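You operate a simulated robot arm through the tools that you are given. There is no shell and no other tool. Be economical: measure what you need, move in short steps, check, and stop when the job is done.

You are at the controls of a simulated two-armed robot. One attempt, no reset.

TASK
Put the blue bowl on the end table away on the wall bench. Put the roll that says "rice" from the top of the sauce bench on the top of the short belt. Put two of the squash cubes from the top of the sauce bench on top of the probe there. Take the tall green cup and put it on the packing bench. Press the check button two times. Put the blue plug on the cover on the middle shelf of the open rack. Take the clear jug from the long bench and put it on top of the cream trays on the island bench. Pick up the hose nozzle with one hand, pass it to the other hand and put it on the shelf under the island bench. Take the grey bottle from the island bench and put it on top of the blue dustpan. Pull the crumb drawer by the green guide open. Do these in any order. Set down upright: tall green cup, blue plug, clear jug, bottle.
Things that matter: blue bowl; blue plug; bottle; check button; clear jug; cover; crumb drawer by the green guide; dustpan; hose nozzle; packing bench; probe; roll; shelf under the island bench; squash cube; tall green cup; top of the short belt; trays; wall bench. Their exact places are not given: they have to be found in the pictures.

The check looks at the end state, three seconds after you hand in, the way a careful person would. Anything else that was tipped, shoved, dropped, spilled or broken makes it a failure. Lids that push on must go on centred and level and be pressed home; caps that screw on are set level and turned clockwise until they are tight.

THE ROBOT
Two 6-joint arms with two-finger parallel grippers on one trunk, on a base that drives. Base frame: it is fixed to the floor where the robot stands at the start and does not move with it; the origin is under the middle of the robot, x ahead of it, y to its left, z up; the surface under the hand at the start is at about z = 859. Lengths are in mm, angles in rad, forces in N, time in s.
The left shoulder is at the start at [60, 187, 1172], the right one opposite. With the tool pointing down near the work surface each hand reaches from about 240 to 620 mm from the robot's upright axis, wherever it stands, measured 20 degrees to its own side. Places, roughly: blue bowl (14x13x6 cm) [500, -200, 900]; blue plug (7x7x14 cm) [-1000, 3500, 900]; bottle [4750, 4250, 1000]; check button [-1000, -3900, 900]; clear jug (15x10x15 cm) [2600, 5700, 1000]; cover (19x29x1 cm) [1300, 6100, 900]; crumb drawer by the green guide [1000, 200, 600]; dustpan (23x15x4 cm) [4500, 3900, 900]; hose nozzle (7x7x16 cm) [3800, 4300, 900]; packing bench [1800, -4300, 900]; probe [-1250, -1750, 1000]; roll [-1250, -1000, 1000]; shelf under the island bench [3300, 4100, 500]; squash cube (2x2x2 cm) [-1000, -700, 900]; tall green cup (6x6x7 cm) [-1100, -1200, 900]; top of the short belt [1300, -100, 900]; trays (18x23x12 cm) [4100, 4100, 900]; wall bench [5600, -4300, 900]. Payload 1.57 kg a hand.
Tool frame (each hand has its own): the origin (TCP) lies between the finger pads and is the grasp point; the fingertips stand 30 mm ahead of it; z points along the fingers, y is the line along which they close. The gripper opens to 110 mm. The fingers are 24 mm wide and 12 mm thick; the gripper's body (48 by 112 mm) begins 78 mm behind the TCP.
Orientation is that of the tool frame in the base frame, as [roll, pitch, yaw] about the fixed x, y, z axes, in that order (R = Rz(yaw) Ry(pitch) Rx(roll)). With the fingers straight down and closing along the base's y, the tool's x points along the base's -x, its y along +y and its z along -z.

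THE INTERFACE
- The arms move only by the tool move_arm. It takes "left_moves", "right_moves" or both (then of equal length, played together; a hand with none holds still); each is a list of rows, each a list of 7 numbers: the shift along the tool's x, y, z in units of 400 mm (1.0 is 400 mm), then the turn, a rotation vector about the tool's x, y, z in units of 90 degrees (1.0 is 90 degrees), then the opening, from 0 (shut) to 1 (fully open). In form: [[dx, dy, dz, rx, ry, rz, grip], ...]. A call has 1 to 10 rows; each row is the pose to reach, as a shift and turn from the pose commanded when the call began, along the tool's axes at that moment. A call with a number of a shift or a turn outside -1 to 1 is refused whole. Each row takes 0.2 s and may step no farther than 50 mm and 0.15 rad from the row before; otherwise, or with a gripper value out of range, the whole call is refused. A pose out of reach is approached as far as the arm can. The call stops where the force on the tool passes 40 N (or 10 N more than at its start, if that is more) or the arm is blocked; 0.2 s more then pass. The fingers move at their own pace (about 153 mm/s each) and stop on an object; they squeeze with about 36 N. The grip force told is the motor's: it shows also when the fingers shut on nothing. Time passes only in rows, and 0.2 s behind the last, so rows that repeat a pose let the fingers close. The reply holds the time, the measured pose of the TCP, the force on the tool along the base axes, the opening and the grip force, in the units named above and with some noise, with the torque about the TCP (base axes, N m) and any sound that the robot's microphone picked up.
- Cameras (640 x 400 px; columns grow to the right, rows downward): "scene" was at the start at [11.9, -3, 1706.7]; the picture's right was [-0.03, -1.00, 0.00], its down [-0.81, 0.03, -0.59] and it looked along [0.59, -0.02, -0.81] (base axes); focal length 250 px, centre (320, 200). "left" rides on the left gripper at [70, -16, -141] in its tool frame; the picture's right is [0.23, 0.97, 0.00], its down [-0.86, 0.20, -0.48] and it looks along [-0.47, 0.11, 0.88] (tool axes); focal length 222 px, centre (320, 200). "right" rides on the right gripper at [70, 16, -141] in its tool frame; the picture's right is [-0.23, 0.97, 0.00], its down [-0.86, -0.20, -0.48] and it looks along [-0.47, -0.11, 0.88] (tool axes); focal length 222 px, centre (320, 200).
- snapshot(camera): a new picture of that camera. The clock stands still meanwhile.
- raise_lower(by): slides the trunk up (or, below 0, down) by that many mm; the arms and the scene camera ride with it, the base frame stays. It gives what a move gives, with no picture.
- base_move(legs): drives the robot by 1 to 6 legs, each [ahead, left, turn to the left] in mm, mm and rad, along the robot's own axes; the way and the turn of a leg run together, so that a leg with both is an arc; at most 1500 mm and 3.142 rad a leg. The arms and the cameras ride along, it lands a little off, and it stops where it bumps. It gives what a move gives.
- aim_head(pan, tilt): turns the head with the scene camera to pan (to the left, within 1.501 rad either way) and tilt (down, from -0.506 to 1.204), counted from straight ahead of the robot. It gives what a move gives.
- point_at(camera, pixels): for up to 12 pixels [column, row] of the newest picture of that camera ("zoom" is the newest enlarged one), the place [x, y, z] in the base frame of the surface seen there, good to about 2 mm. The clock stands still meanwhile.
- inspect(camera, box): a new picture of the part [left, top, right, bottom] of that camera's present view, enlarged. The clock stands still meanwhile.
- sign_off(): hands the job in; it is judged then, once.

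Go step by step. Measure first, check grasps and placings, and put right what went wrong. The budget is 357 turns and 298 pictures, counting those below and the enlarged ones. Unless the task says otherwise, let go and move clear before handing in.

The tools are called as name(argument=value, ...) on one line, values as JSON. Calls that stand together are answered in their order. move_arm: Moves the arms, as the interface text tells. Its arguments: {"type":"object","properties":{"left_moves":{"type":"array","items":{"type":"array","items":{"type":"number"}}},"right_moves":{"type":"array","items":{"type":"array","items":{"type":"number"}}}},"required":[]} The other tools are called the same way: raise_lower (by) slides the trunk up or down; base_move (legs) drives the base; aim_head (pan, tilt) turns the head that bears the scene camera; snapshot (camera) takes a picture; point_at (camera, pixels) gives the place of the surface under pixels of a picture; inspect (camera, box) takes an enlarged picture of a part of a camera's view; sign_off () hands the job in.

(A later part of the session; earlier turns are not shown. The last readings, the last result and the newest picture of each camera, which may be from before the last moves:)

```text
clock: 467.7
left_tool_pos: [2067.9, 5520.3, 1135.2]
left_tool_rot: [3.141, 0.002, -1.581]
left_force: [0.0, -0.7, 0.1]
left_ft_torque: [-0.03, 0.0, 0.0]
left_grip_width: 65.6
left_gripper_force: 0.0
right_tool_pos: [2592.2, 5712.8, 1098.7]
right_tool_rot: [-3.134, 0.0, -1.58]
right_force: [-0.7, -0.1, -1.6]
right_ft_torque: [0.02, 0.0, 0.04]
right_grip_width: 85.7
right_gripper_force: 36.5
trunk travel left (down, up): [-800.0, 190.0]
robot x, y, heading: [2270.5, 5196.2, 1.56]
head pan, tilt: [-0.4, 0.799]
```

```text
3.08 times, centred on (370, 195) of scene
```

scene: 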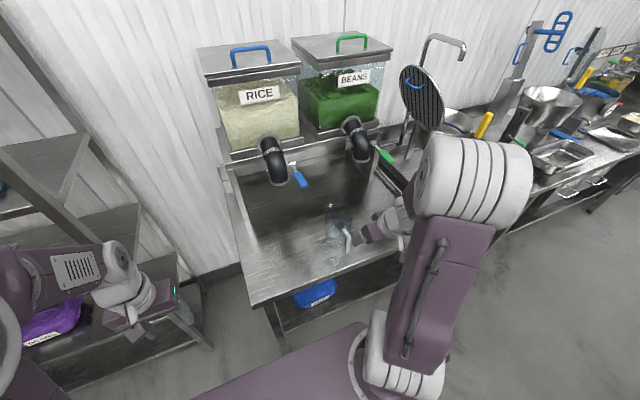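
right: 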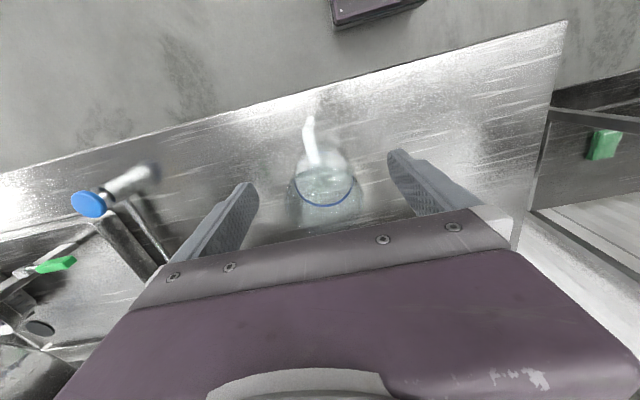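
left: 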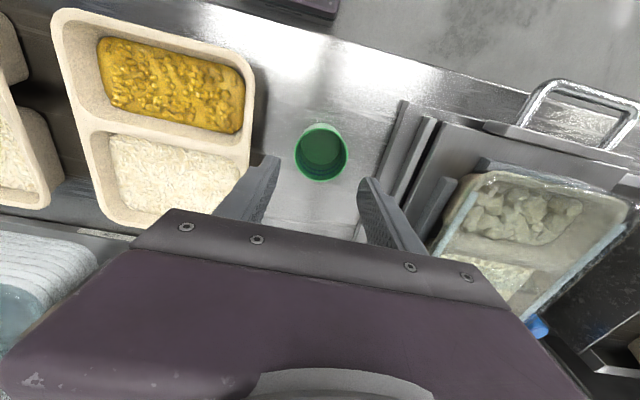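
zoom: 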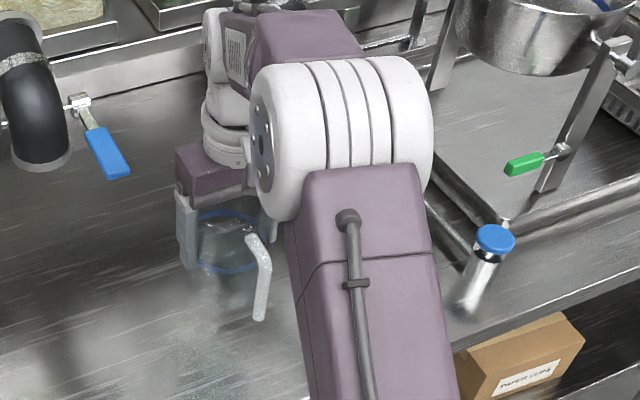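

Jug lifted level. I draw it in, back off from the bench and strafe along the aisle to x≈4600.

move_arm(right_moves=[[0.05, 0, -0.02, 0, 0, 0, 0.4], [0.12, 0, -0.04, 0, 0, 0, 0.4], [0.19, 0, -0.06, 0, 0, 0, 0.4], [0.25, 0, -0.08, 0, 0, 0, 0.4]])

base_move(legs=[[-190, 0, 0.008], [0, -1200, 0], [0, -1150, 0]])

snapshot(camera="right")

```text
clock: 468.7
left_tool_pos: [2069.4, 5517.0, 1134.9]
left_tool_rot: [-3.14, 0.002, -1.579]
left_force: [0.4, 0.1, 0.0]
left_ft_torque: [0.03, -0.01, 0.01]
left_grip_width: 66.2
left_gripper_force: 0.1
right_tool_pos: [2592.3, 5608.7, 1129.4]
right_tool_rot: [-3.135, 0.002, -1.584]
right_force: [0.6, 0.1, -2.1]
right_ft_torque: [-0.01, 0.01, -0.04]
right_grip_width: 85.6
right_gripper_force: 35.9
trunk travel left (down, up): [-800.0, 190.0]
robot x, y, heading: [2270.2, 5198.2, 1.568]
head pan, tilt: [-0.4, 0.799]
```

```text
clock: 481.3
left_tool_pos: [4382.0, 5320.2, 1134.2]
left_tool_rot: [3.141, -0.001, -1.578]
left_force: [0.2, -0.5, -0.4]
left_ft_torque: [0.01, 0.02, -0.02]
left_grip_width: 65.7
left_gripper_force: 0.0
right_tool_pos: [4906.5, 5411.4, 1128.1]
right_tool_rot: [-3.134, -0.003, -1.58]
right_force: [-0.8, -1.0, -0.6]
right_ft_torque: [-0.02, 0.03, 0.0]
right_grip_width: 85.9
right_gripper_force: 35.9
trunk travel left (down, up): [-800.0, 190.0]
robot x, y, heading: [4582.4, 5000.7, 1.563]
head pan, tilt: [-0.4, 0.799]
```

```text
177 pictures are left
```

right: 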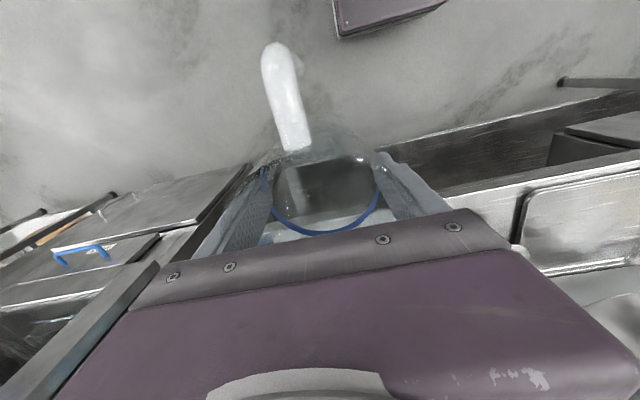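

base_move(legs=[[0, 0, -3.135]])

aim_head(pan=-0.3, tilt=0.6)

snapshot(camera="scene")

```text
clock: 488.9
left_tool_pos: [4797.9, 4684.7, 1135.6]
left_tool_rot: [-3.142, 0.001, 1.605]
left_force: [1.2, 0.3, -0.2]
left_ft_torque: [0.01, -0.03, 0.0]
left_grip_width: 66.0
left_gripper_force: 0.1
right_tool_pos: [4277.5, 4572.7, 1128.4]
right_tool_rot: [-3.136, -0.002, 1.601]
right_force: [-0.5, -0.1, -1.0]
right_ft_torque: [-0.01, 0.03, 0.0]
right_grip_width: 85.5
right_gripper_force: 36.1
trunk travel left (down, up): [-800.0, 190.0]
robot x, y, heading: [4582.8, 4994.8, -1.537]
head pan, tilt: [-0.4, 0.799]
```

```text
clock: 489.7
left_tool_pos: [4797.4, 4685.7, 1134.8]
left_tool_rot: [-3.141, 0.003, 1.604]
left_force: [-0.6, -0.4, -0.3]
left_ft_torque: [-0.05, -0.03, 0.0]
left_grip_width: 65.7
left_gripper_force: 0.2
right_tool_pos: [4278.3, 4572.1, 1129.1]
right_tool_rot: [-3.135, -0.002, 1.602]
right_force: [-0.1, 0.5, -1.3]
right_ft_torque: [0.0, 0.0, 0.0]
right_grip_width: 85.8
right_gripper_force: 35.8
trunk travel left (down, up): [-800.0, 190.0]
robot x, y, heading: [4587.6, 5001.5, -1.54]
head pan, tilt: [-0.3, 0.6]
```

```text
176 pictures are left
```

scene: 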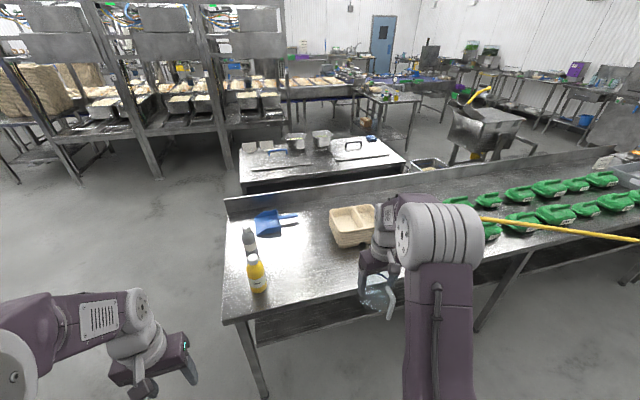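

inspect(camera="scene", box=[220, 180, 400, 310])

point_at(camera="zoom", pixels=[[400, 95], [470, 95], [540, 90], [410, 140], [480, 130], [400, 80], [395, 130], [100, 195], [120, 300], [160, 130], [230, 125], [500, 60]])

```text
3.08 times, centred on (310, 245) of scene
```

zoom: 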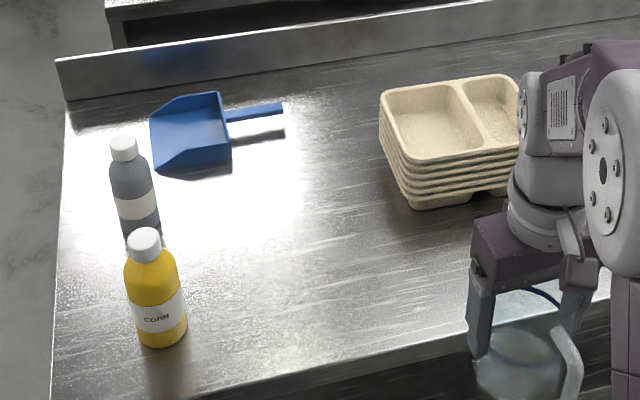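

```text
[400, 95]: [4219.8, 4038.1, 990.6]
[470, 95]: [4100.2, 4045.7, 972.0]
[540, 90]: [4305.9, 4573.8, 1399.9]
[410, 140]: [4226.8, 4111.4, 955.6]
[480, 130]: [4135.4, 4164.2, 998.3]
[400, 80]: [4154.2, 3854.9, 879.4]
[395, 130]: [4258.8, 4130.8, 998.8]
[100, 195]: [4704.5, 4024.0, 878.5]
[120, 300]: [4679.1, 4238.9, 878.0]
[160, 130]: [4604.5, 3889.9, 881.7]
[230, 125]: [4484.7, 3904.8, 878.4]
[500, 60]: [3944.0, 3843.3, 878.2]
```

point_at(camera="zoom", pixels=[[383, 92], [412, 162], [455, 82], [492, 150], [510, 78], [440, 158], [435, 115], [440, 140], [415, 110], [460, 130], [500, 110], [450, 84]])

```text
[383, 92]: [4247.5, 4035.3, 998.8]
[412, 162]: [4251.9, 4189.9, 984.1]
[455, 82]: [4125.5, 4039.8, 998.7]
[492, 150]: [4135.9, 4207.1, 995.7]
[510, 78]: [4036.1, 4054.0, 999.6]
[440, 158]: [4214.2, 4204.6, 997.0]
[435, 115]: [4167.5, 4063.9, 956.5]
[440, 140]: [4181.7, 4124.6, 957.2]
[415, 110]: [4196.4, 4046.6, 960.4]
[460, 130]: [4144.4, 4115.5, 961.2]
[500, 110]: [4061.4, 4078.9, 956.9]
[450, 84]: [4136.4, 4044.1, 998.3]
```

point_at(camera="zoom", pixels=[[405, 140], [401, 140], [407, 130], [403, 130], [398, 120], [400, 110], [465, 140], [470, 145], [430, 150], [440, 150], [450, 148], [425, 100]])

```text
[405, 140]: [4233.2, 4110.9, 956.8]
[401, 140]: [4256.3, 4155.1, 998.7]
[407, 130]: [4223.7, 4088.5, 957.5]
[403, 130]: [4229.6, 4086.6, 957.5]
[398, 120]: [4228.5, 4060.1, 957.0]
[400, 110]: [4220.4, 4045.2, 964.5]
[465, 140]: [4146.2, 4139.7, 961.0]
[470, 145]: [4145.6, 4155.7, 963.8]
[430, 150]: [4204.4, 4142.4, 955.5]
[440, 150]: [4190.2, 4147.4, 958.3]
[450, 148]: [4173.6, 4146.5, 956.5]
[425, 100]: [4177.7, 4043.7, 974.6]
```

Tray compartment floor (z 957) spans x 4149–4238, y 4050–4190. I check the jug's handle shape relative to the tray rim.

inspect(camera="scene", box=[340, 240, 430, 340])

point_at(camera="zoom", pixels=[[300, 180], [330, 220], [340, 250], [340, 290], [335, 310], [200, 280], [220, 300], [310, 190], [325, 305], [180, 240]])

```text
4.00 times, centred on (385, 290) of scene
```

zoom: 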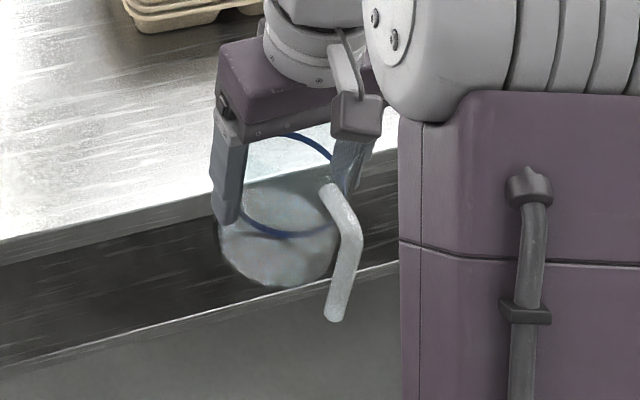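

```text
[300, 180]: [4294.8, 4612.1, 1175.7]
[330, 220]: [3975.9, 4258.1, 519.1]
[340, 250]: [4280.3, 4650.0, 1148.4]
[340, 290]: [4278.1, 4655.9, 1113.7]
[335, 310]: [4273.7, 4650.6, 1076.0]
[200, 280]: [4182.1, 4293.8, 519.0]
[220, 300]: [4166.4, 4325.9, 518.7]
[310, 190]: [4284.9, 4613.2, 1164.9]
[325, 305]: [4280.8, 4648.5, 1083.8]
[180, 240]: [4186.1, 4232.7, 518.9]
```

The handle hangs 27 mm above the base at 75–91 mm radius, so with the jug at (4193,4144) the tray rim fits between body and handle. I lift the left hand out of the way and drive in.

move_arm(left_moves=[[0, 0.08, -0.08, 0, 0, 0, 0.6], [0, 0.16, -0.16, 0, 0, 0, 0.6], [0, 0.24, -0.24, 0, 0, 0, 0.6]])

base_move(legs=[[370, -85, -0.031]])

snapshot(camera="scene")

snapshot(camera="right")

```text
clock: 490.5
left_tool_pos: [4893.4, 4688.8, 1230.9]
left_tool_rot: [-3.142, -0.001, 1.602]
left_force: [0.8, 0.5, 1.0]
left_ft_torque: [-0.02, 0.01, -0.02]
left_grip_width: 65.9
left_gripper_force: 0.1
right_tool_pos: [4278.9, 4572.5, 1129.4]
right_tool_rot: [-3.135, -0.002, 1.599]
right_force: [-0.5, -0.4, -0.8]
right_ft_torque: [0.0, -0.01, -0.03]
right_grip_width: 85.5
right_gripper_force: 36.1
trunk travel left (down, up): [-800.0, 190.0]
robot x, y, heading: [4584.2, 5000.6, -1.534]
head pan, tilt: [-0.3, 0.6]
```

```text
clock: 492.9
left_tool_pos: [4808.7, 4309.4, 1230.2]
left_tool_rot: [-3.141, 0.001, 1.575]
left_force: [-2.0, -0.3, -0.2]
left_ft_torque: [0.01, 0.0, 0.01]
left_grip_width: 65.9
left_gripper_force: 0.0
right_tool_pos: [4190.5, 4210.7, 1129.6]
right_tool_rot: [-3.134, -0.002, 1.571]
right_force: [-0.1, 0.3, -1.1]
right_ft_torque: [-0.03, 0.04, 0.02]
right_grip_width: 85.6
right_gripper_force: 36.0
trunk travel left (down, up): [-800.0, 190.0]
robot x, y, heading: [4508.4, 4626.0, -1.561]
head pan, tilt: [-0.3, 0.6]
```

```text
173 pictures are left
```

scene: 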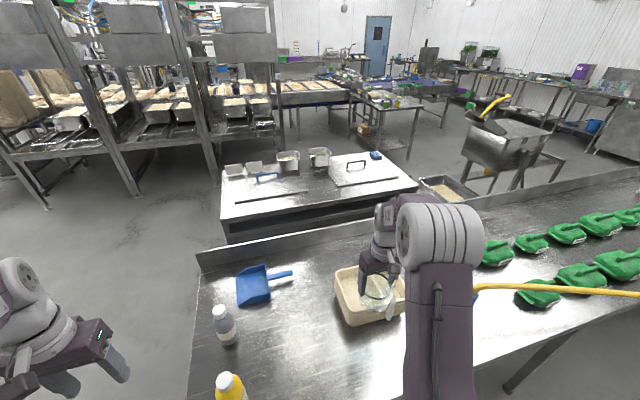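

```text
172 pictures are left
```

right: 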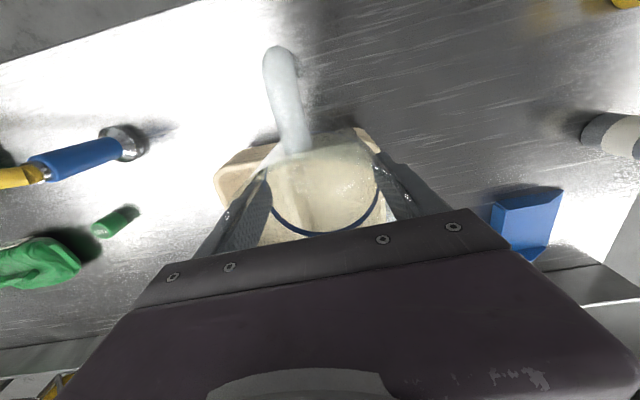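

point_at(camera="right", pixels=[[218, 178], [250, 150], [262, 147], [362, 132], [378, 150], [230, 210], [285, 60], [270, 50]])

inspect(camera="scene", box=[310, 230, 430, 340])

```text
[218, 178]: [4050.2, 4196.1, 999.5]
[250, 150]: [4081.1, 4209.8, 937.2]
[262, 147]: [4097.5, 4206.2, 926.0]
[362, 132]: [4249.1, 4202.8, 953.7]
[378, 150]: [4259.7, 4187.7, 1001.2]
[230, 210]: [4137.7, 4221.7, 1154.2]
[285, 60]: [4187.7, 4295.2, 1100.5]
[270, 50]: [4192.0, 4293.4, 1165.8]
```

```text
3.64 times, centred on (370, 285) of scene
```

zoom: 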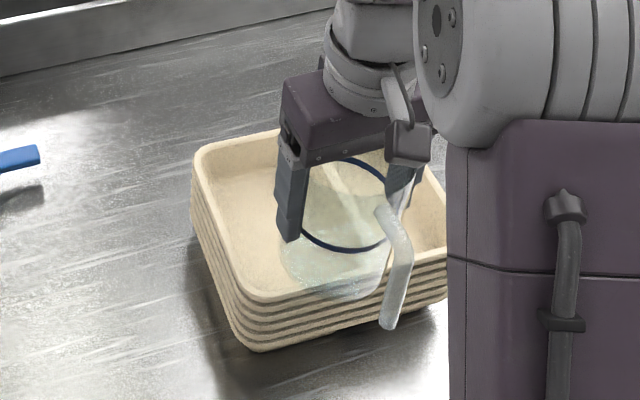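

move_arm(right_moves=[[-0.08, 0.003, 0, 0, 0, 0, 0.4], [-0.16, 0.006, 0, 0, 0, 0, 0.4], [-0.16, 0.006, 0.07, 0, 0, 0, 0.4], [-0.16, 0.006, 0.14, 0, 0, 0, 0.4]])

inspect(camera="scene", box=[310, 220, 430, 340])

point_at(camera="zoom", pixels=[[395, 250], [398, 285], [250, 310], [260, 295], [240, 230], [225, 200], [330, 300], [380, 290]])

```text
clock: 493.9
left_tool_pos: [4809.7, 4311.6, 1231.2]
left_tool_rot: [-3.141, 0.003, 1.577]
left_force: [0.7, 0.5, 0.0]
left_ft_torque: [-0.03, 0.02, 0.0]
left_grip_width: 65.7
left_gripper_force: 0.2
right_tool_pos: [4193.3, 4146.8, 1077.6]
right_tool_rot: [-3.13, 0.012, 1.571]
right_force: [-7.2, -4.9, 28.7]
right_ft_torque: [0.16, -0.33, -0.02]
right_grip_width: 86.2
right_gripper_force: 35.7
trunk travel left (down, up): [-800.0, 190.0]
robot x, y, heading: [4509.4, 4623.7, -1.564]
head pan, tilt: [-0.3, 0.6]
```

```text
3.33 times, centred on (370, 280) of scene
```

zoom: 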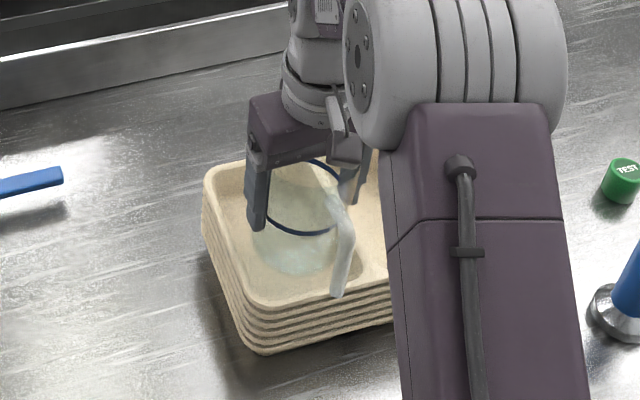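

```text
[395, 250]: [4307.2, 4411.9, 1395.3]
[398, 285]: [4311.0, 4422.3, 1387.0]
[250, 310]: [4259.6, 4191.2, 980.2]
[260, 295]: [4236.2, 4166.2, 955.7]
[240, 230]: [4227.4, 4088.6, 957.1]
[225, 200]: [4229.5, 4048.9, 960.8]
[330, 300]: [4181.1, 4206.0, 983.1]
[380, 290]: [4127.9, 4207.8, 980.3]
```

There's a 29 N contact earlier than expected (base ~34 mm above the compartment floor). I raise a bit and look from the wrist camera.

inspect(camera="right", box=[200, 60, 440, 240])

move_arm(right_moves=[[0, 0, -0.03, 0, 0, 0, 0.4], [0, 0, -0.03, 0, 0, 0, 0.4]])

inspect(camera="scene", box=[335, 250, 405, 320])

```text
2.22 times, centred on (320, 150) of right
```

zoom: 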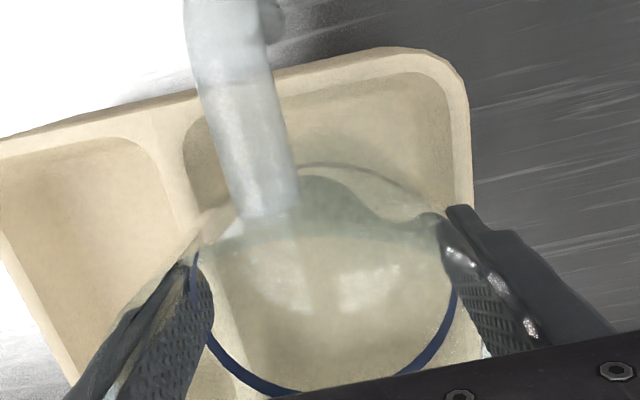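

```text
clock: 494.5
left_tool_pos: [4809.6, 4309.7, 1231.3]
left_tool_rot: [3.14, 0.002, 1.576]
left_force: [-0.6, 0.5, 0.1]
left_ft_torque: [-0.07, 0.0, 0.0]
left_grip_width: 66.2
left_gripper_force: 0.0
right_tool_pos: [4195.3, 4145.6, 1083.5]
right_tool_rot: [-3.135, -0.002, 1.573]
right_force: [0.0, -0.5, 0.0]
right_ft_torque: [0.02, 0.04, 0.01]
right_grip_width: 85.3
right_gripper_force: 36.5
trunk travel left (down, up): [-800.0, 190.0]
robot x, y, heading: [4507.4, 4624.8, -1.563]
head pan, tilt: [-0.3, 0.6]
```

```text
5.71 times, centred on (370, 285) of scene
```

zoom: 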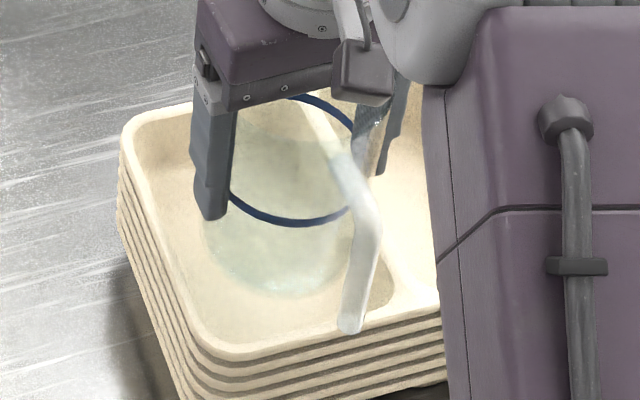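

I shift the jug 7 mm away from that corner (−x, −y) and lower again to see whether the contact height changes.

move_arm(right_moves=[[-0.018, -0.018, 0, 0, 0, 0, 0.4], [-0.018, -0.018, 0.01, 0, 0, 0, 0.4], [-0.018, -0.018, 0.02, 0, 0, 0, 0.4], [-0.018, -0.018, 0.03, 0, 0, 0, 0.4]])

```text
clock: 495.5
left_tool_pos: [4810.9, 4310.9, 1231.3]
left_tool_rot: [-3.141, 0.002, 1.576]
left_force: [0.2, -0.2, -0.6]
left_ft_torque: [0.0, 0.02, 0.04]
left_grip_width: 65.9
left_gripper_force: 0.1
right_tool_pos: [4186.4, 4138.8, 1075.6]
right_tool_rot: [-3.13, 0.007, 1.574]
right_force: [-3.7, -5.0, 28.9]
right_ft_torque: [0.45, -0.17, 0.03]
right_grip_width: 86.0
right_gripper_force: 36.0
trunk travel left (down, up): [-800.0, 190.0]
robot x, y, heading: [4509.0, 4628.9, -1.568]
head pan, tilt: [-0.3, 0.6]
```

move_arm(right_moves=[[0, 0, -0.02, 0, 0, 0, 0.4], [-0.05, 0.004, -0.02, 0, 0, 0, 0.4], [-0.05, 0.004, -0.01, 0, 0, 0, 0.4], [-0.05, 0.004, 0.0, 0, 0, 0, 0.4], [-0.05, 0.004, 0.01, 0, 0, 0, 0.4], [-0.05, 0.004, 0.02, 0, 0, 0, 0.4]])

inspect(camera="scene", box=[335, 250, 405, 320])

```text
clock: 496.9
left_tool_pos: [4809.8, 4310.9, 1231.4]
left_tool_rot: [3.141, 0.003, 1.577]
left_force: [-0.1, -1.0, 0.2]
left_ft_torque: [-0.01, -0.06, 0.0]
left_grip_width: 65.9
left_gripper_force: 0.1
right_tool_pos: [4188.2, 4121.0, 1066.8]
right_tool_rot: [-3.132, 0.002, 1.572]
right_force: [-4.2, -1.5, 28.4]
right_ft_torque: [0.1, -0.2, -0.03]
right_grip_width: 85.3
right_gripper_force: 36.0
trunk travel left (down, up): [-800.0, 190.0]
robot x, y, heading: [4509.0, 4628.2, -1.564]
head pan, tilt: [-0.3, 0.6]
```

```text
5.71 times, centred on (370, 285) of scene
```

zoom: 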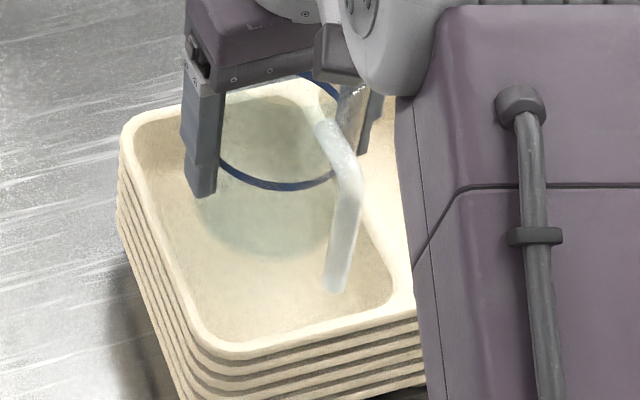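

The compartment is nearly as narrow as the jug base (tray is slightly turned too), so seating it on the floor is doubtful. I lift away and measure the tray rims properly.

move_arm(right_moves=[[0, 0, -0.05, 0, 0, 0, 0.4], [0, 0, -0.12, 0, 0, 0, 0.4], [0.08, -0.08, -0.17, 0, 0, 0, 0.4], [0.16, -0.16, -0.18, 0, 0, 0, 0.4], [0.24, -0.24, -0.18, 0, 0, 0, 0.4], [0.3, -0.33, -0.18, 0, 0, 0, 0.4]])

inspect(camera="scene", box=[310, 240, 430, 330])

```text
clock: 498.3
left_tool_pos: [4807.2, 4309.0, 1231.0]
left_tool_rot: [3.14, 0.001, 1.576]
left_force: [-0.3, 0.3, 0.0]
left_ft_torque: [0.03, 0.01, 0.04]
left_grip_width: 65.9
left_gripper_force: 0.1
right_tool_pos: [4054.0, 4240.0, 1137.0]
right_tool_rot: [-3.138, 0.001, 1.574]
right_force: [-0.2, 0.5, -1.6]
right_ft_torque: [0.01, -0.03, 0.03]
right_grip_width: 85.2
right_gripper_force: 35.6
trunk travel left (down, up): [-800.0, 190.0]
robot x, y, heading: [4510.8, 4627.1, -1.567]
head pan, tilt: [-0.3, 0.6]
```

```text
4.44 times, centred on (370, 285) of scene
```

zoom: 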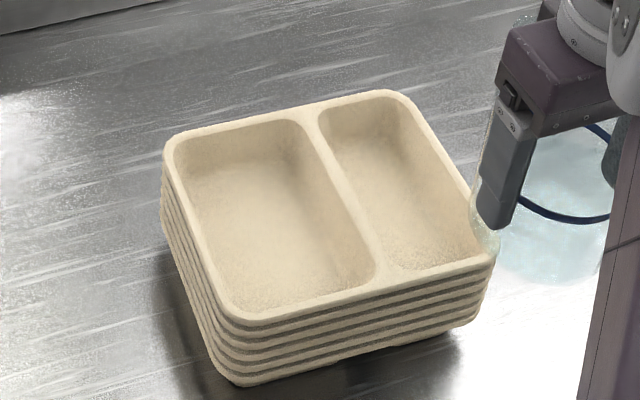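

point_at(camera="zoom", pixels=[[195, 220], [205, 240], [335, 190], [345, 210], [355, 205], [368, 215], [350, 165], [340, 145], [440, 150], [450, 150], [425, 140], [360, 130]])

point_at(camera="zoom", pixels=[[250, 240], [300, 250], [220, 230], [320, 230], [240, 180], [300, 290], [390, 180], [420, 210], [375, 190], [440, 190], [410, 245], [360, 120]])

```text
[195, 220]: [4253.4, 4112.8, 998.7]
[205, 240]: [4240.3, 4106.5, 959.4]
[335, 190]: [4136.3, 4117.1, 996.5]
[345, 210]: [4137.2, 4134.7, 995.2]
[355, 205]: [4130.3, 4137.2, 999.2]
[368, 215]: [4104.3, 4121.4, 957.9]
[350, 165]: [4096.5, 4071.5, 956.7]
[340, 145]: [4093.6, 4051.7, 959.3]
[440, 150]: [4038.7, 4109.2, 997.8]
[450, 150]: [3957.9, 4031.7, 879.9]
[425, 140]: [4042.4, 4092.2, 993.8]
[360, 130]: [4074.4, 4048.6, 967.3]
```

```text
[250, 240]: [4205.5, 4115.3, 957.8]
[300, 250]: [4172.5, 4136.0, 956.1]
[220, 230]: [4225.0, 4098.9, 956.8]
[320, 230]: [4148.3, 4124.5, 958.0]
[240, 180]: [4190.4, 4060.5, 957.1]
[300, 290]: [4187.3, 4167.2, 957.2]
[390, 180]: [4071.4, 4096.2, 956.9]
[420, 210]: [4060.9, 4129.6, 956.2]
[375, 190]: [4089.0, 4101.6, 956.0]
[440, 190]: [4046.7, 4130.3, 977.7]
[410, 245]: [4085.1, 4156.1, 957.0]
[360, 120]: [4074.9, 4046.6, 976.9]
```

The large compartment floor is ~94 mm wide (x 4146–4240). I turn the jug 90° so its handle points +x outside the tray's rim, then set it centred at (4193,4118).

move_arm(right_moves=[[0, 0, 0, 0, 0, 0.09, 0.4], [0, 0, 0, 0, 0, 0.18, 0.4], [0, 0, 0, 0, 0, 0.27, 0.4], [0, 0, 0, 0, 0, 0.36, 0.4], [0, 0, 0, 0, 0, 0.45, 0.4], [0, 0, 0, 0, 0, 0.54, 0.4], [0, 0, 0, 0, 0, 0.63, 0.4], [0, 0, 0, 0, 0, 0.72, 0.4], [0, 0, 0, 0, 0, 0.81, 0.4], [0, 0, 0, 0, 0, 0.9, 0.4]])

move_arm(right_moves=[[0, 0, 0, 0, 0, 0.05, 0.4], [0, 0, 0, 0, 0, 0.1, 0.4]])

inspect(camera="scene", box=[310, 200, 470, 330])

```text
clock: 500.5
left_tool_pos: [4809.6, 4308.0, 1230.5]
left_tool_rot: [-3.142, 0.0, 1.575]
left_force: [0.4, -0.1, 1.0]
left_ft_torque: [-0.01, 0.06, -0.01]
left_grip_width: 66.2
left_gripper_force: 0.1
right_tool_pos: [4055.1, 4237.6, 1138.5]
right_tool_rot: [-3.14, 0.007, 0.158]
right_force: [-0.1, -0.2, -1.1]
right_ft_torque: [-0.02, 0.02, 0.05]
right_grip_width: 85.2
right_gripper_force: 35.9
trunk travel left (down, up): [-800.0, 190.0]
robot x, y, heading: [4509.1, 4623.9, -1.566]
head pan, tilt: [-0.3, 0.6]
```

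```text
clock: 501.1
left_tool_pos: [4809.1, 4308.0, 1229.9]
left_tool_rot: [-3.14, 0.0, 1.577]
left_force: [-0.2, 0.9, 0.0]
left_ft_torque: [0.0, 0.04, 0.05]
left_grip_width: 65.9
left_gripper_force: 0.0
right_tool_pos: [4055.3, 4236.3, 1136.7]
right_tool_rot: [-3.141, 0.007, 0.001]
right_force: [0.5, -0.3, -1.3]
right_ft_torque: [0.01, 0.01, 0.01]
right_grip_width: 85.4
right_gripper_force: 36.6
trunk travel left (down, up): [-800.0, 190.0]
robot x, y, heading: [4509.8, 4623.6, -1.568]
head pan, tilt: [-0.3, 0.6]
```

```text
3.08 times, centred on (390, 265) of scene
```

zoom: 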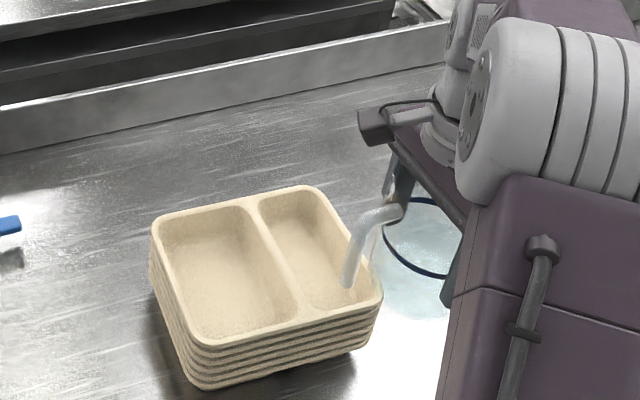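

point_at(camera="zoom", pixels=[[350, 265], [348, 285], [352, 245], [375, 215], [390, 210]])

move_arm(right_moves=[[0.09, 0.07, -0.02, 0, 0, 0, 0.4], [0.18, 0.145, -0.02, 0, 0, 0, 0.4], [0.27, 0.22, -0.02, 0, 0, 0, 0.4], [0.35, 0.295, -0.02, 0, 0, 0, 0.4], [0.352, 0.295, 0.06, 0, 0, 0, 0.4], [0.352, 0.295, 0.13, 0, 0, 0, 0.4]])

inspect(camera="scene", box=[310, 220, 430, 340])

```text
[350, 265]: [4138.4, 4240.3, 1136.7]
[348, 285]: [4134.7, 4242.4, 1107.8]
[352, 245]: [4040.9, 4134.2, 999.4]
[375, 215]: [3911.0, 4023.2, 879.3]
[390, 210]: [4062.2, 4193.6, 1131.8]
```

```text
clock: 502.5
left_tool_pos: [4808.8, 4307.9, 1230.3]
left_tool_rot: [3.14, 0.0, 1.577]
left_force: [0.1, 0.1, 0.5]
left_ft_torque: [0.0, 0.02, 0.01]
left_grip_width: 65.7
left_gripper_force: 0.0
right_tool_pos: [4195.8, 4118.5, 1083.6]
right_tool_rot: [-3.14, 0.007, 0.001]
right_force: [-0.2, -0.8, -0.8]
right_ft_torque: [0.0, -0.01, 0.02]
right_grip_width: 85.1
right_gripper_force: 36.2
trunk travel left (down, up): [-800.0, 190.0]
robot x, y, heading: [4505.0, 4623.4, -1.567]
head pan, tilt: [-0.3, 0.6]
```

```text
3.33 times, centred on (370, 280) of scene
```

zoom: 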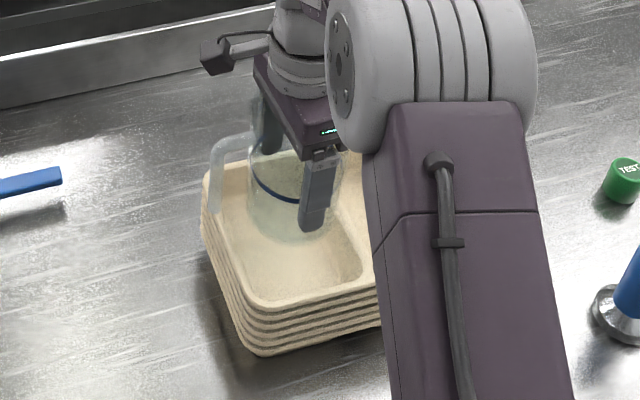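

move_arm(right_moves=[[0, 0, 0.015, 0, 0, 0, 0.4], [0, 0, 0.03, 0, 0, 0, 0.4], [0, 0, 0.045, 0, 0, 0, 0.4], [0, 0, 0.06, 0, 0, 0, 0.4]])

```text
clock: 503.5
left_tool_pos: [4811.7, 4309.5, 1231.4]
left_tool_rot: [-3.141, 0.002, 1.576]
left_force: [-0.3, 0.8, -0.5]
left_ft_torque: [-0.03, 0.04, -0.01]
left_grip_width: 65.9
left_gripper_force: 0.1
right_tool_pos: [4197.3, 4119.0, 1065.2]
right_tool_rot: [3.134, 0.011, 0.003]
right_force: [-4.2, -8.6, 28.2]
right_ft_torque: [0.46, -0.32, -0.03]
right_grip_width: 86.1
right_gripper_force: 35.7
trunk travel left (down, up): [-800.0, 190.0]
robot x, y, heading: [4506.2, 4625.9, -1.565]
head pan, tilt: [-0.3, 0.6]
```

Contact pushes toward −x/−y; I lift 4 mm, shift (−8, −16) and lower again.

move_arm(right_moves=[[0, 0, -0.025, 0, 0, 0, 0.4], [-0.02, 0.04, -0.025, 0, 0, 0, 0.4], [-0.02, 0.04, -0.01, 0, 0, 0, 0.4], [-0.02, 0.04, 0.005, 0, 0, 0, 0.4], [-0.02, 0.04, 0.02, 0, 0, 0, 0.4]])

```text
clock: 504.6
left_tool_pos: [4810.4, 4311.4, 1229.8]
left_tool_rot: [3.141, 0.003, 1.575]
left_force: [0.5, 0.3, -0.2]
left_ft_torque: [0.0, 0.02, 0.02]
left_grip_width: 66.1
left_gripper_force: 0.0
right_tool_pos: [4189.3, 4103.0, 1062.7]
right_tool_rot: [3.129, 0.014, 0.004]
right_force: [1.4, 6.1, 21.0]
right_ft_torque: [1.15, -0.64, 0.09]
right_grip_width: 85.0
right_gripper_force: 35.3
trunk travel left (down, up): [-800.0, 190.0]
robot x, y, heading: [4507.7, 4623.7, -1.563]
head pan, tilt: [-0.3, 0.6]
stopped in row 5 (right hand): the force on the tool passed its limit at 47 N (the readings are from after the stop); the commanded pose is now the measured one
```

snapshot(camera="right")

inspect(camera="scene", box=[330, 240, 410, 330])

```text
163 pictures are left
```

right: 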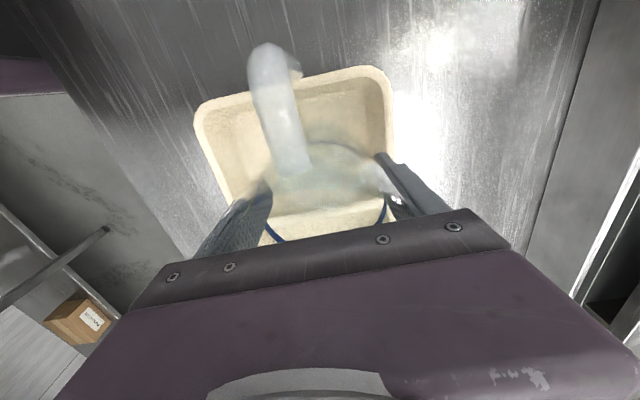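

```text
4.44 times, centred on (370, 285) of scene
```

zoom: 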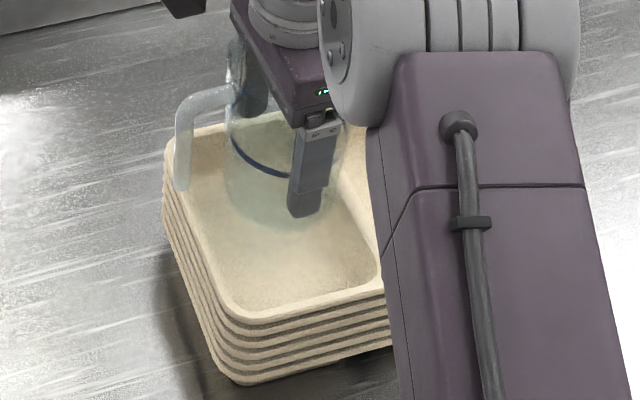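

The large compartment gives an uneven contact. The small compartment (66 mm wide, rims at z≈998) can carry the 84 mm base flat on its rim and the divider. I lift and try there, centred at (4075,4120).

move_arm(right_moves=[[0, 0, -0.04, 0, 0, 0, 0.4], [0, 0, -0.1, 0, 0, 0, 0.4], [-0.1, -0.02, -0.12, 0, 0, 0, 0.4], [-0.2, -0.04, -0.12, 0, 0, 0, 0.4], [-0.278, -0.044, -0.12, 0, 0, 0, 0.4], [-0.278, -0.044, -0.085, 0, 0, 0, 0.4]])

snapshot(camera="right")

inspect(camera="scene", box=[320, 230, 430, 330])

```text
clock: 506.1
left_tool_pos: [4809.0, 4308.0, 1231.5]
left_tool_rot: [3.141, 0.0, 1.576]
left_force: [0.0, -0.6, 0.6]
left_ft_torque: [0.01, -0.02, -0.01]
left_grip_width: 66.0
left_gripper_force: 0.0
right_tool_pos: [4077.1, 4118.5, 1094.0]
right_tool_rot: [3.131, 0.01, 0.002]
right_force: [0.5, -0.5, -2.1]
right_ft_torque: [0.0, 0.02, -0.02]
right_grip_width: 85.2
right_gripper_force: 35.8
trunk travel left (down, up): [-800.0, 190.0]
robot x, y, heading: [4507.8, 4627.3, -1.569]
head pan, tilt: [-0.3, 0.6]
```

```text
161 pictures are left
```

right: 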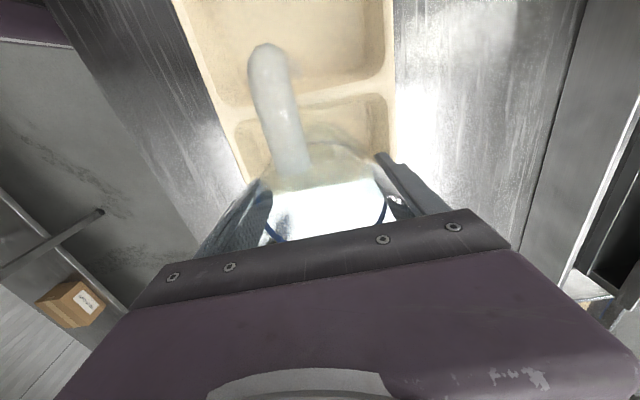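

```text
4.00 times, centred on (375, 280) of scene
```

zoom: 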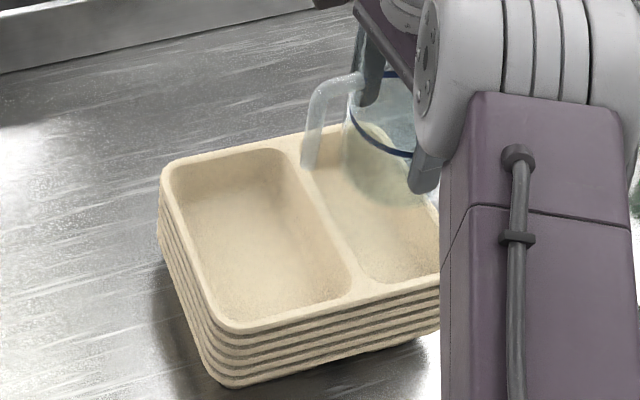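

point_at(camera="zoom", pixels=[[180, 220], [330, 225], [342, 225], [350, 215], [300, 160], [285, 150], [425, 190], [235, 330], [380, 285], [435, 270], [170, 170], [345, 250]])

```text
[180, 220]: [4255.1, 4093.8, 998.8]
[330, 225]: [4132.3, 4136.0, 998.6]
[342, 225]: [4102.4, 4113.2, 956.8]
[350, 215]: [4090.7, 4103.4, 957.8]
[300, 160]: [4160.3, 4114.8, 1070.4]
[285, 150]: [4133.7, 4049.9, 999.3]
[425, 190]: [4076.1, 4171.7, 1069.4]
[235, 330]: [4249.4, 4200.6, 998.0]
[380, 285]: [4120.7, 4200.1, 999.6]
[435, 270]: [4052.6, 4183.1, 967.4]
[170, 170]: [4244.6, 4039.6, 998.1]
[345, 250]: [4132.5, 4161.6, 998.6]
```

move_arm(right_moves=[[0, 0, 0.012, 0, 0, 0, 0.4], [0, 0, 0.02, 0, 0, 0, 0.4], [0, 0, 0.026, 0, 0, 0, 0.4], [0, 0, 0.032, 0, 0, 0, 0.4]])

```text
clock: 507.1
left_tool_pos: [4808.7, 4308.1, 1230.4]
left_tool_rot: [-3.141, 0.001, 1.576]
left_force: [0.4, -0.5, 0.7]
left_ft_torque: [0.02, 0.0, -0.03]
left_grip_width: 65.9
left_gripper_force: 0.1
right_tool_pos: [4076.4, 4118.1, 1082.1]
right_tool_rot: [3.132, 0.01, 0.002]
right_force: [0.5, -1.0, -1.0]
right_ft_torque: [-0.01, 0.0, -0.01]
right_grip_width: 85.1
right_gripper_force: 36.0
trunk travel left (down, up): [-800.0, 190.0]
robot x, y, heading: [4509.5, 4626.5, -1.562]
head pan, tilt: [-0.3, 0.6]
```

move_arm(right_moves=[[0, 0, 0.005, 0, 0, 0, 0.4], [0, 0, 0.01, 0, 0, 0, 0.4], [0, 0, 0.015, 0, 0, 0, 0.4], [0, 0, 0.02, 0, 0, 0, 0.4]])

```text
clock: 508.1
left_tool_pos: [4808.5, 4308.2, 1231.4]
left_tool_rot: [-3.14, 0.0, 1.575]
left_force: [0.1, 0.0, -0.4]
left_ft_torque: [-0.03, 0.02, 0.01]
left_grip_width: 66.1
left_gripper_force: 0.0
right_tool_pos: [4077.5, 4117.4, 1072.1]
right_tool_rot: [3.13, 0.01, 0.001]
right_force: [-0.2, -0.1, -1.5]
right_ft_torque: [0.02, -0.01, 0.04]
right_grip_width: 84.9
right_gripper_force: 36.0
trunk travel left (down, up): [-800.0, 190.0]
robot x, y, heading: [4510.2, 4627.9, -1.561]
head pan, tilt: [-0.3, 0.6]
```

inspect(camera="scene", box=[345, 240, 425, 310])

```text
5.71 times, centred on (385, 275) of scene
```

zoom: 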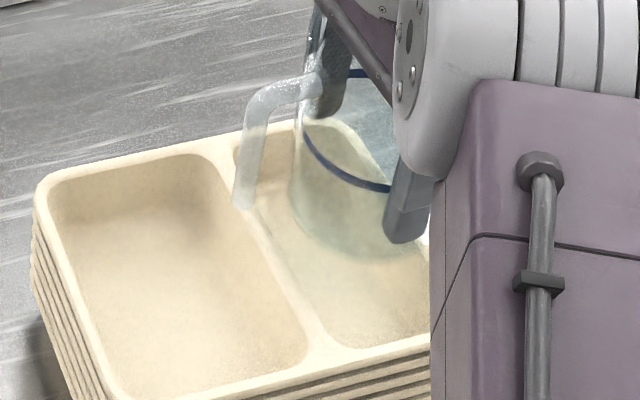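

move_arm(right_moves=[[0, 0, 0.006, 0, 0, 0, 0.4], [0, 0, 0.012, 0, 0, 0, 0.4], [0, 0, 0.018, 0, 0, 0, 0.4], [0, 0, 0.024, 0, 0, 0, 0.4], [0, 0, 0.03, 0, 0, 0, 0.4]])

```text
clock: 509.2
left_tool_pos: [4809.4, 4308.2, 1231.3]
left_tool_rot: [3.141, 0.0, 1.576]
left_force: [-0.6, 0.1, -0.7]
left_ft_torque: [-0.03, 0.03, -0.01]
left_grip_width: 66.2
left_gripper_force: 0.1
right_tool_pos: [4077.8, 4117.4, 1062.4]
right_tool_rot: [3.128, 0.011, 0.002]
right_force: [-0.4, -0.3, 4.4]
right_ft_torque: [0.11, -0.08, -0.02]
right_grip_width: 85.0
right_gripper_force: 36.2
trunk travel left (down, up): [-800.0, 190.0]
robot x, y, heading: [4507.4, 4628.3, -1.565]
head pan, tilt: [-0.3, 0.6]
```

Now it is clear: the jug had slid up in the fingers at ~28 N each press; the tray top is at z≈998 and the base now rests on the rim/divider. I settle it 1 mm more and open gently.

move_arm(right_moves=[[0, 0, 0.004, 0, 0, 0, 0.4], [0, 0, 0.004, 0, 0, 0, 0.8], [0, 0, 0.004, 0, 0, 0, 0.9], [0, 0, 0.004, 0, 0, 0, 1.0], [0, 0, 0.004, 0, 0, 0, 1.0]])

inspect(camera="scene", box=[325, 230, 435, 320])

snapshot(camera="right")

```text
clock: 510.4
left_tool_pos: [4810.4, 4309.9, 1230.1]
left_tool_rot: [-3.139, 0.002, 1.576]
left_force: [1.0, -0.1, -0.3]
left_ft_torque: [-0.02, -0.02, 0.04]
left_grip_width: 66.1
left_gripper_force: 0.0
right_tool_pos: [4078.6, 4119.2, 1062.9]
right_tool_rot: [3.127, 0.015, 0.003]
right_force: [-3.8, -5.7, 28.4]
right_ft_torque: [0.46, -0.55, -0.07]
right_grip_width: 110.0
right_gripper_force: 0.1
trunk travel left (down, up): [-800.0, 190.0]
robot x, y, heading: [4506.6, 4625.7, -1.56]
head pan, tilt: [-0.3, 0.6]
```

```text
4.44 times, centred on (380, 275) of scene
```

zoom: 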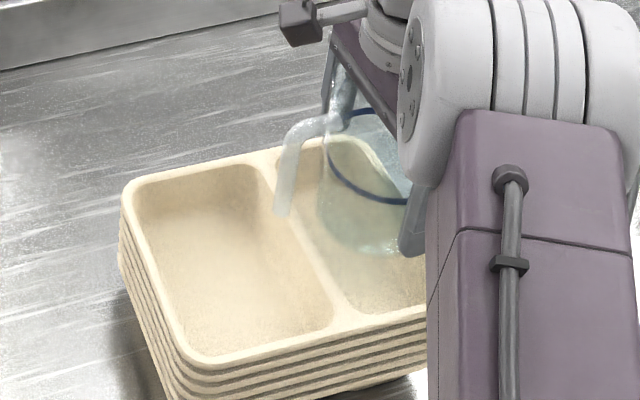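

```text
157 pictures are left
```

right: 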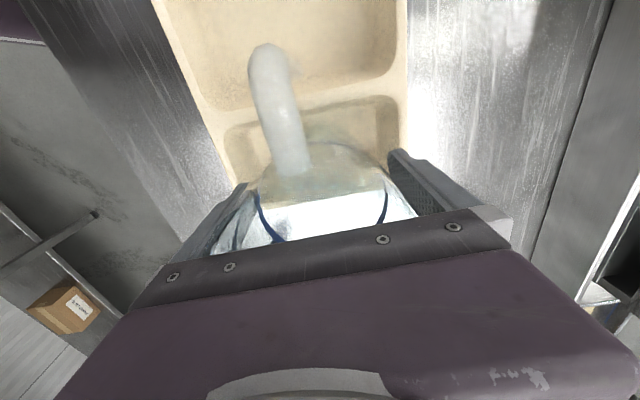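

With the fingers open, the palm itself is pressing on the jug's rim (28 N). I rise straight up in small steps.

move_arm(right_moves=[[0, 0, -0.02, 0, 0, 0, 1.0], [0, 0, -0.06, 0, 0, 0, 1.0], [0, 0, -0.11, 0, 0, 0, 1.0], [0, 0, -0.17, 0, 0, 0, 1.0], [0, 0, -0.24, 0, 0, 0, 1.0], [0, 0, -0.32, 0, 0, 0, 1.0], [0, 0, -0.4, 0, 0, 0, 1.0]])

inspect(camera="scene", box=[325, 210, 435, 320])

snapshot(camera="right")

```text
clock: 512.0
left_tool_pos: [4808.1, 4307.9, 1229.4]
left_tool_rot: [-3.141, -0.001, 1.575]
left_force: [0.1, 0.4, 0.0]
left_ft_torque: [-0.03, 0.01, 0.02]
left_grip_width: 65.9
left_gripper_force: 0.0
right_tool_pos: [4076.8, 4120.0, 1220.0]
right_tool_rot: [3.132, 0.009, 0.003]
right_force: [0.1, 0.0, 0.1]
right_ft_torque: [0.0, -0.01, -0.02]
right_grip_width: 110.0
right_gripper_force: 0.1
trunk travel left (down, up): [-800.0, 190.0]
robot x, y, heading: [4509.9, 4626.4, -1.562]
head pan, tilt: [-0.3, 0.6]
```

```text
3.64 times, centred on (380, 265) of scene
```

zoom: 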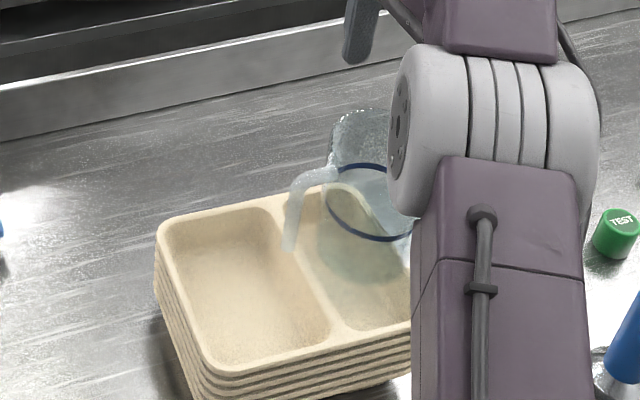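

```text
155 pictures are left
```

right: 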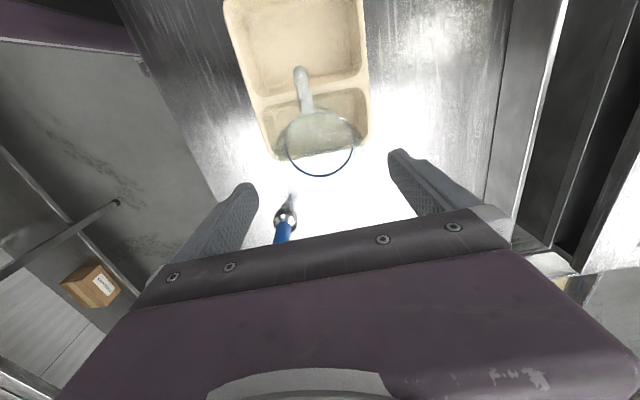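

The jug stands. I move the hand aside to verify it fully.

move_arm(right_moves=[[0, -0.1, 0, 0, 0, 0, 0.8], [0, -0.2, 0, 0, 0, 0, 0.8], [-0.08, -0.28, 0, 0, 0, 0, 0.8], [-0.18, -0.34, 0, 0, 0, 0, 0.8], [-0.28, -0.38, 0, 0, 0, 0, 0.8], [-0.38, -0.4, 0, 0, 0, 0, 0.8]])

inspect(camera="scene", box=[325, 210, 435, 320])

```text
clock: 513.5
left_tool_pos: [4807.0, 4307.2, 1230.7]
left_tool_rot: [3.138, 0.001, 1.576]
left_force: [0.5, -0.8, -0.8]
left_ft_torque: [0.03, -0.03, -0.01]
left_grip_width: 65.7
left_gripper_force: 0.0
right_tool_pos: [3923.2, 4281.1, 1220.6]
right_tool_rot: [3.134, 0.009, 0.004]
right_force: [-0.7, -0.1, -0.5]
right_ft_torque: [0.07, -0.02, 0.03]
right_grip_width: 88.0
right_gripper_force: 0.0
trunk travel left (down, up): [-800.0, 190.0]
robot x, y, heading: [4509.9, 4627.2, -1.565]
head pan, tilt: [-0.3, 0.6]
```

```text
3.64 times, centred on (380, 265) of scene
```

zoom: 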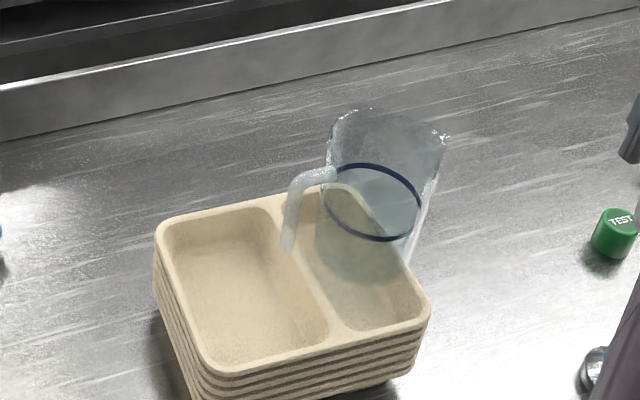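

point_at(camera="zoom", pixels=[[333, 118], [446, 137], [370, 110], [328, 190], [418, 210], [385, 240], [360, 233], [345, 165], [400, 240], [290, 245], [300, 185], [405, 180]])

```text
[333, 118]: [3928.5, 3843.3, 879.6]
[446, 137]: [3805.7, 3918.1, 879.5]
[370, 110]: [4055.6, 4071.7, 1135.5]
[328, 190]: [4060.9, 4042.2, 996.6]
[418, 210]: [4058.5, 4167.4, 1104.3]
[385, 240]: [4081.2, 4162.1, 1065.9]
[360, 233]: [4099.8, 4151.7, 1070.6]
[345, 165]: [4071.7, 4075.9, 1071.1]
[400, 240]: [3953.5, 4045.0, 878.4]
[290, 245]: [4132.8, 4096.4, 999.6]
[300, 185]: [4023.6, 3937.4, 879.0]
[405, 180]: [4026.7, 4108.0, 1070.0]
```

Jug is level (band at z≈1066–1071) on the trays. Next: the grey bottle and dustpan.

aim_head(pan=0.1, tilt=0.8)

snapshot(camera="scene")

inspect(camera="scene", box=[200, 150, 360, 290])

```text
clock: 514.3
left_tool_pos: [4808.8, 4309.7, 1231.5]
left_tool_rot: [-3.141, 0.003, 1.575]
left_force: [0.4, -0.1, -0.2]
left_ft_torque: [-0.01, -0.01, 0.0]
left_grip_width: 66.0
left_gripper_force: 0.0
right_tool_pos: [3927.0, 4281.0, 1221.4]
right_tool_rot: [3.132, 0.009, 0.003]
right_force: [0.2, -1.0, 0.5]
right_ft_torque: [-0.01, -0.01, -0.02]
right_grip_width: 87.9
right_gripper_force: 0.1
trunk travel left (down, up): [-800.0, 190.0]
robot x, y, heading: [4505.1, 4624.0, -1.567]
head pan, tilt: [0.099, 0.799]
```

```text
153 pictures are left
```

scene: 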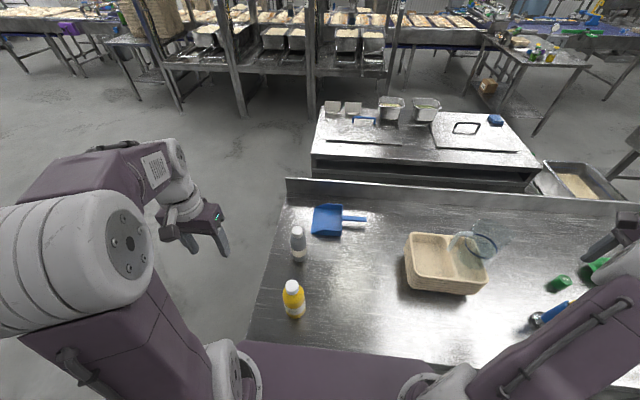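

```text
2.86 times, centred on (280, 220) of scene
```

zoom: 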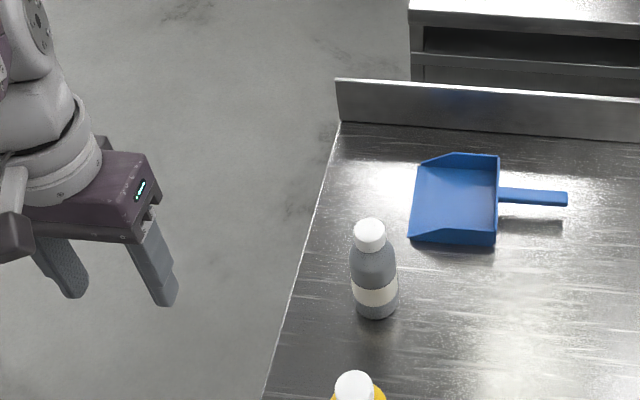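

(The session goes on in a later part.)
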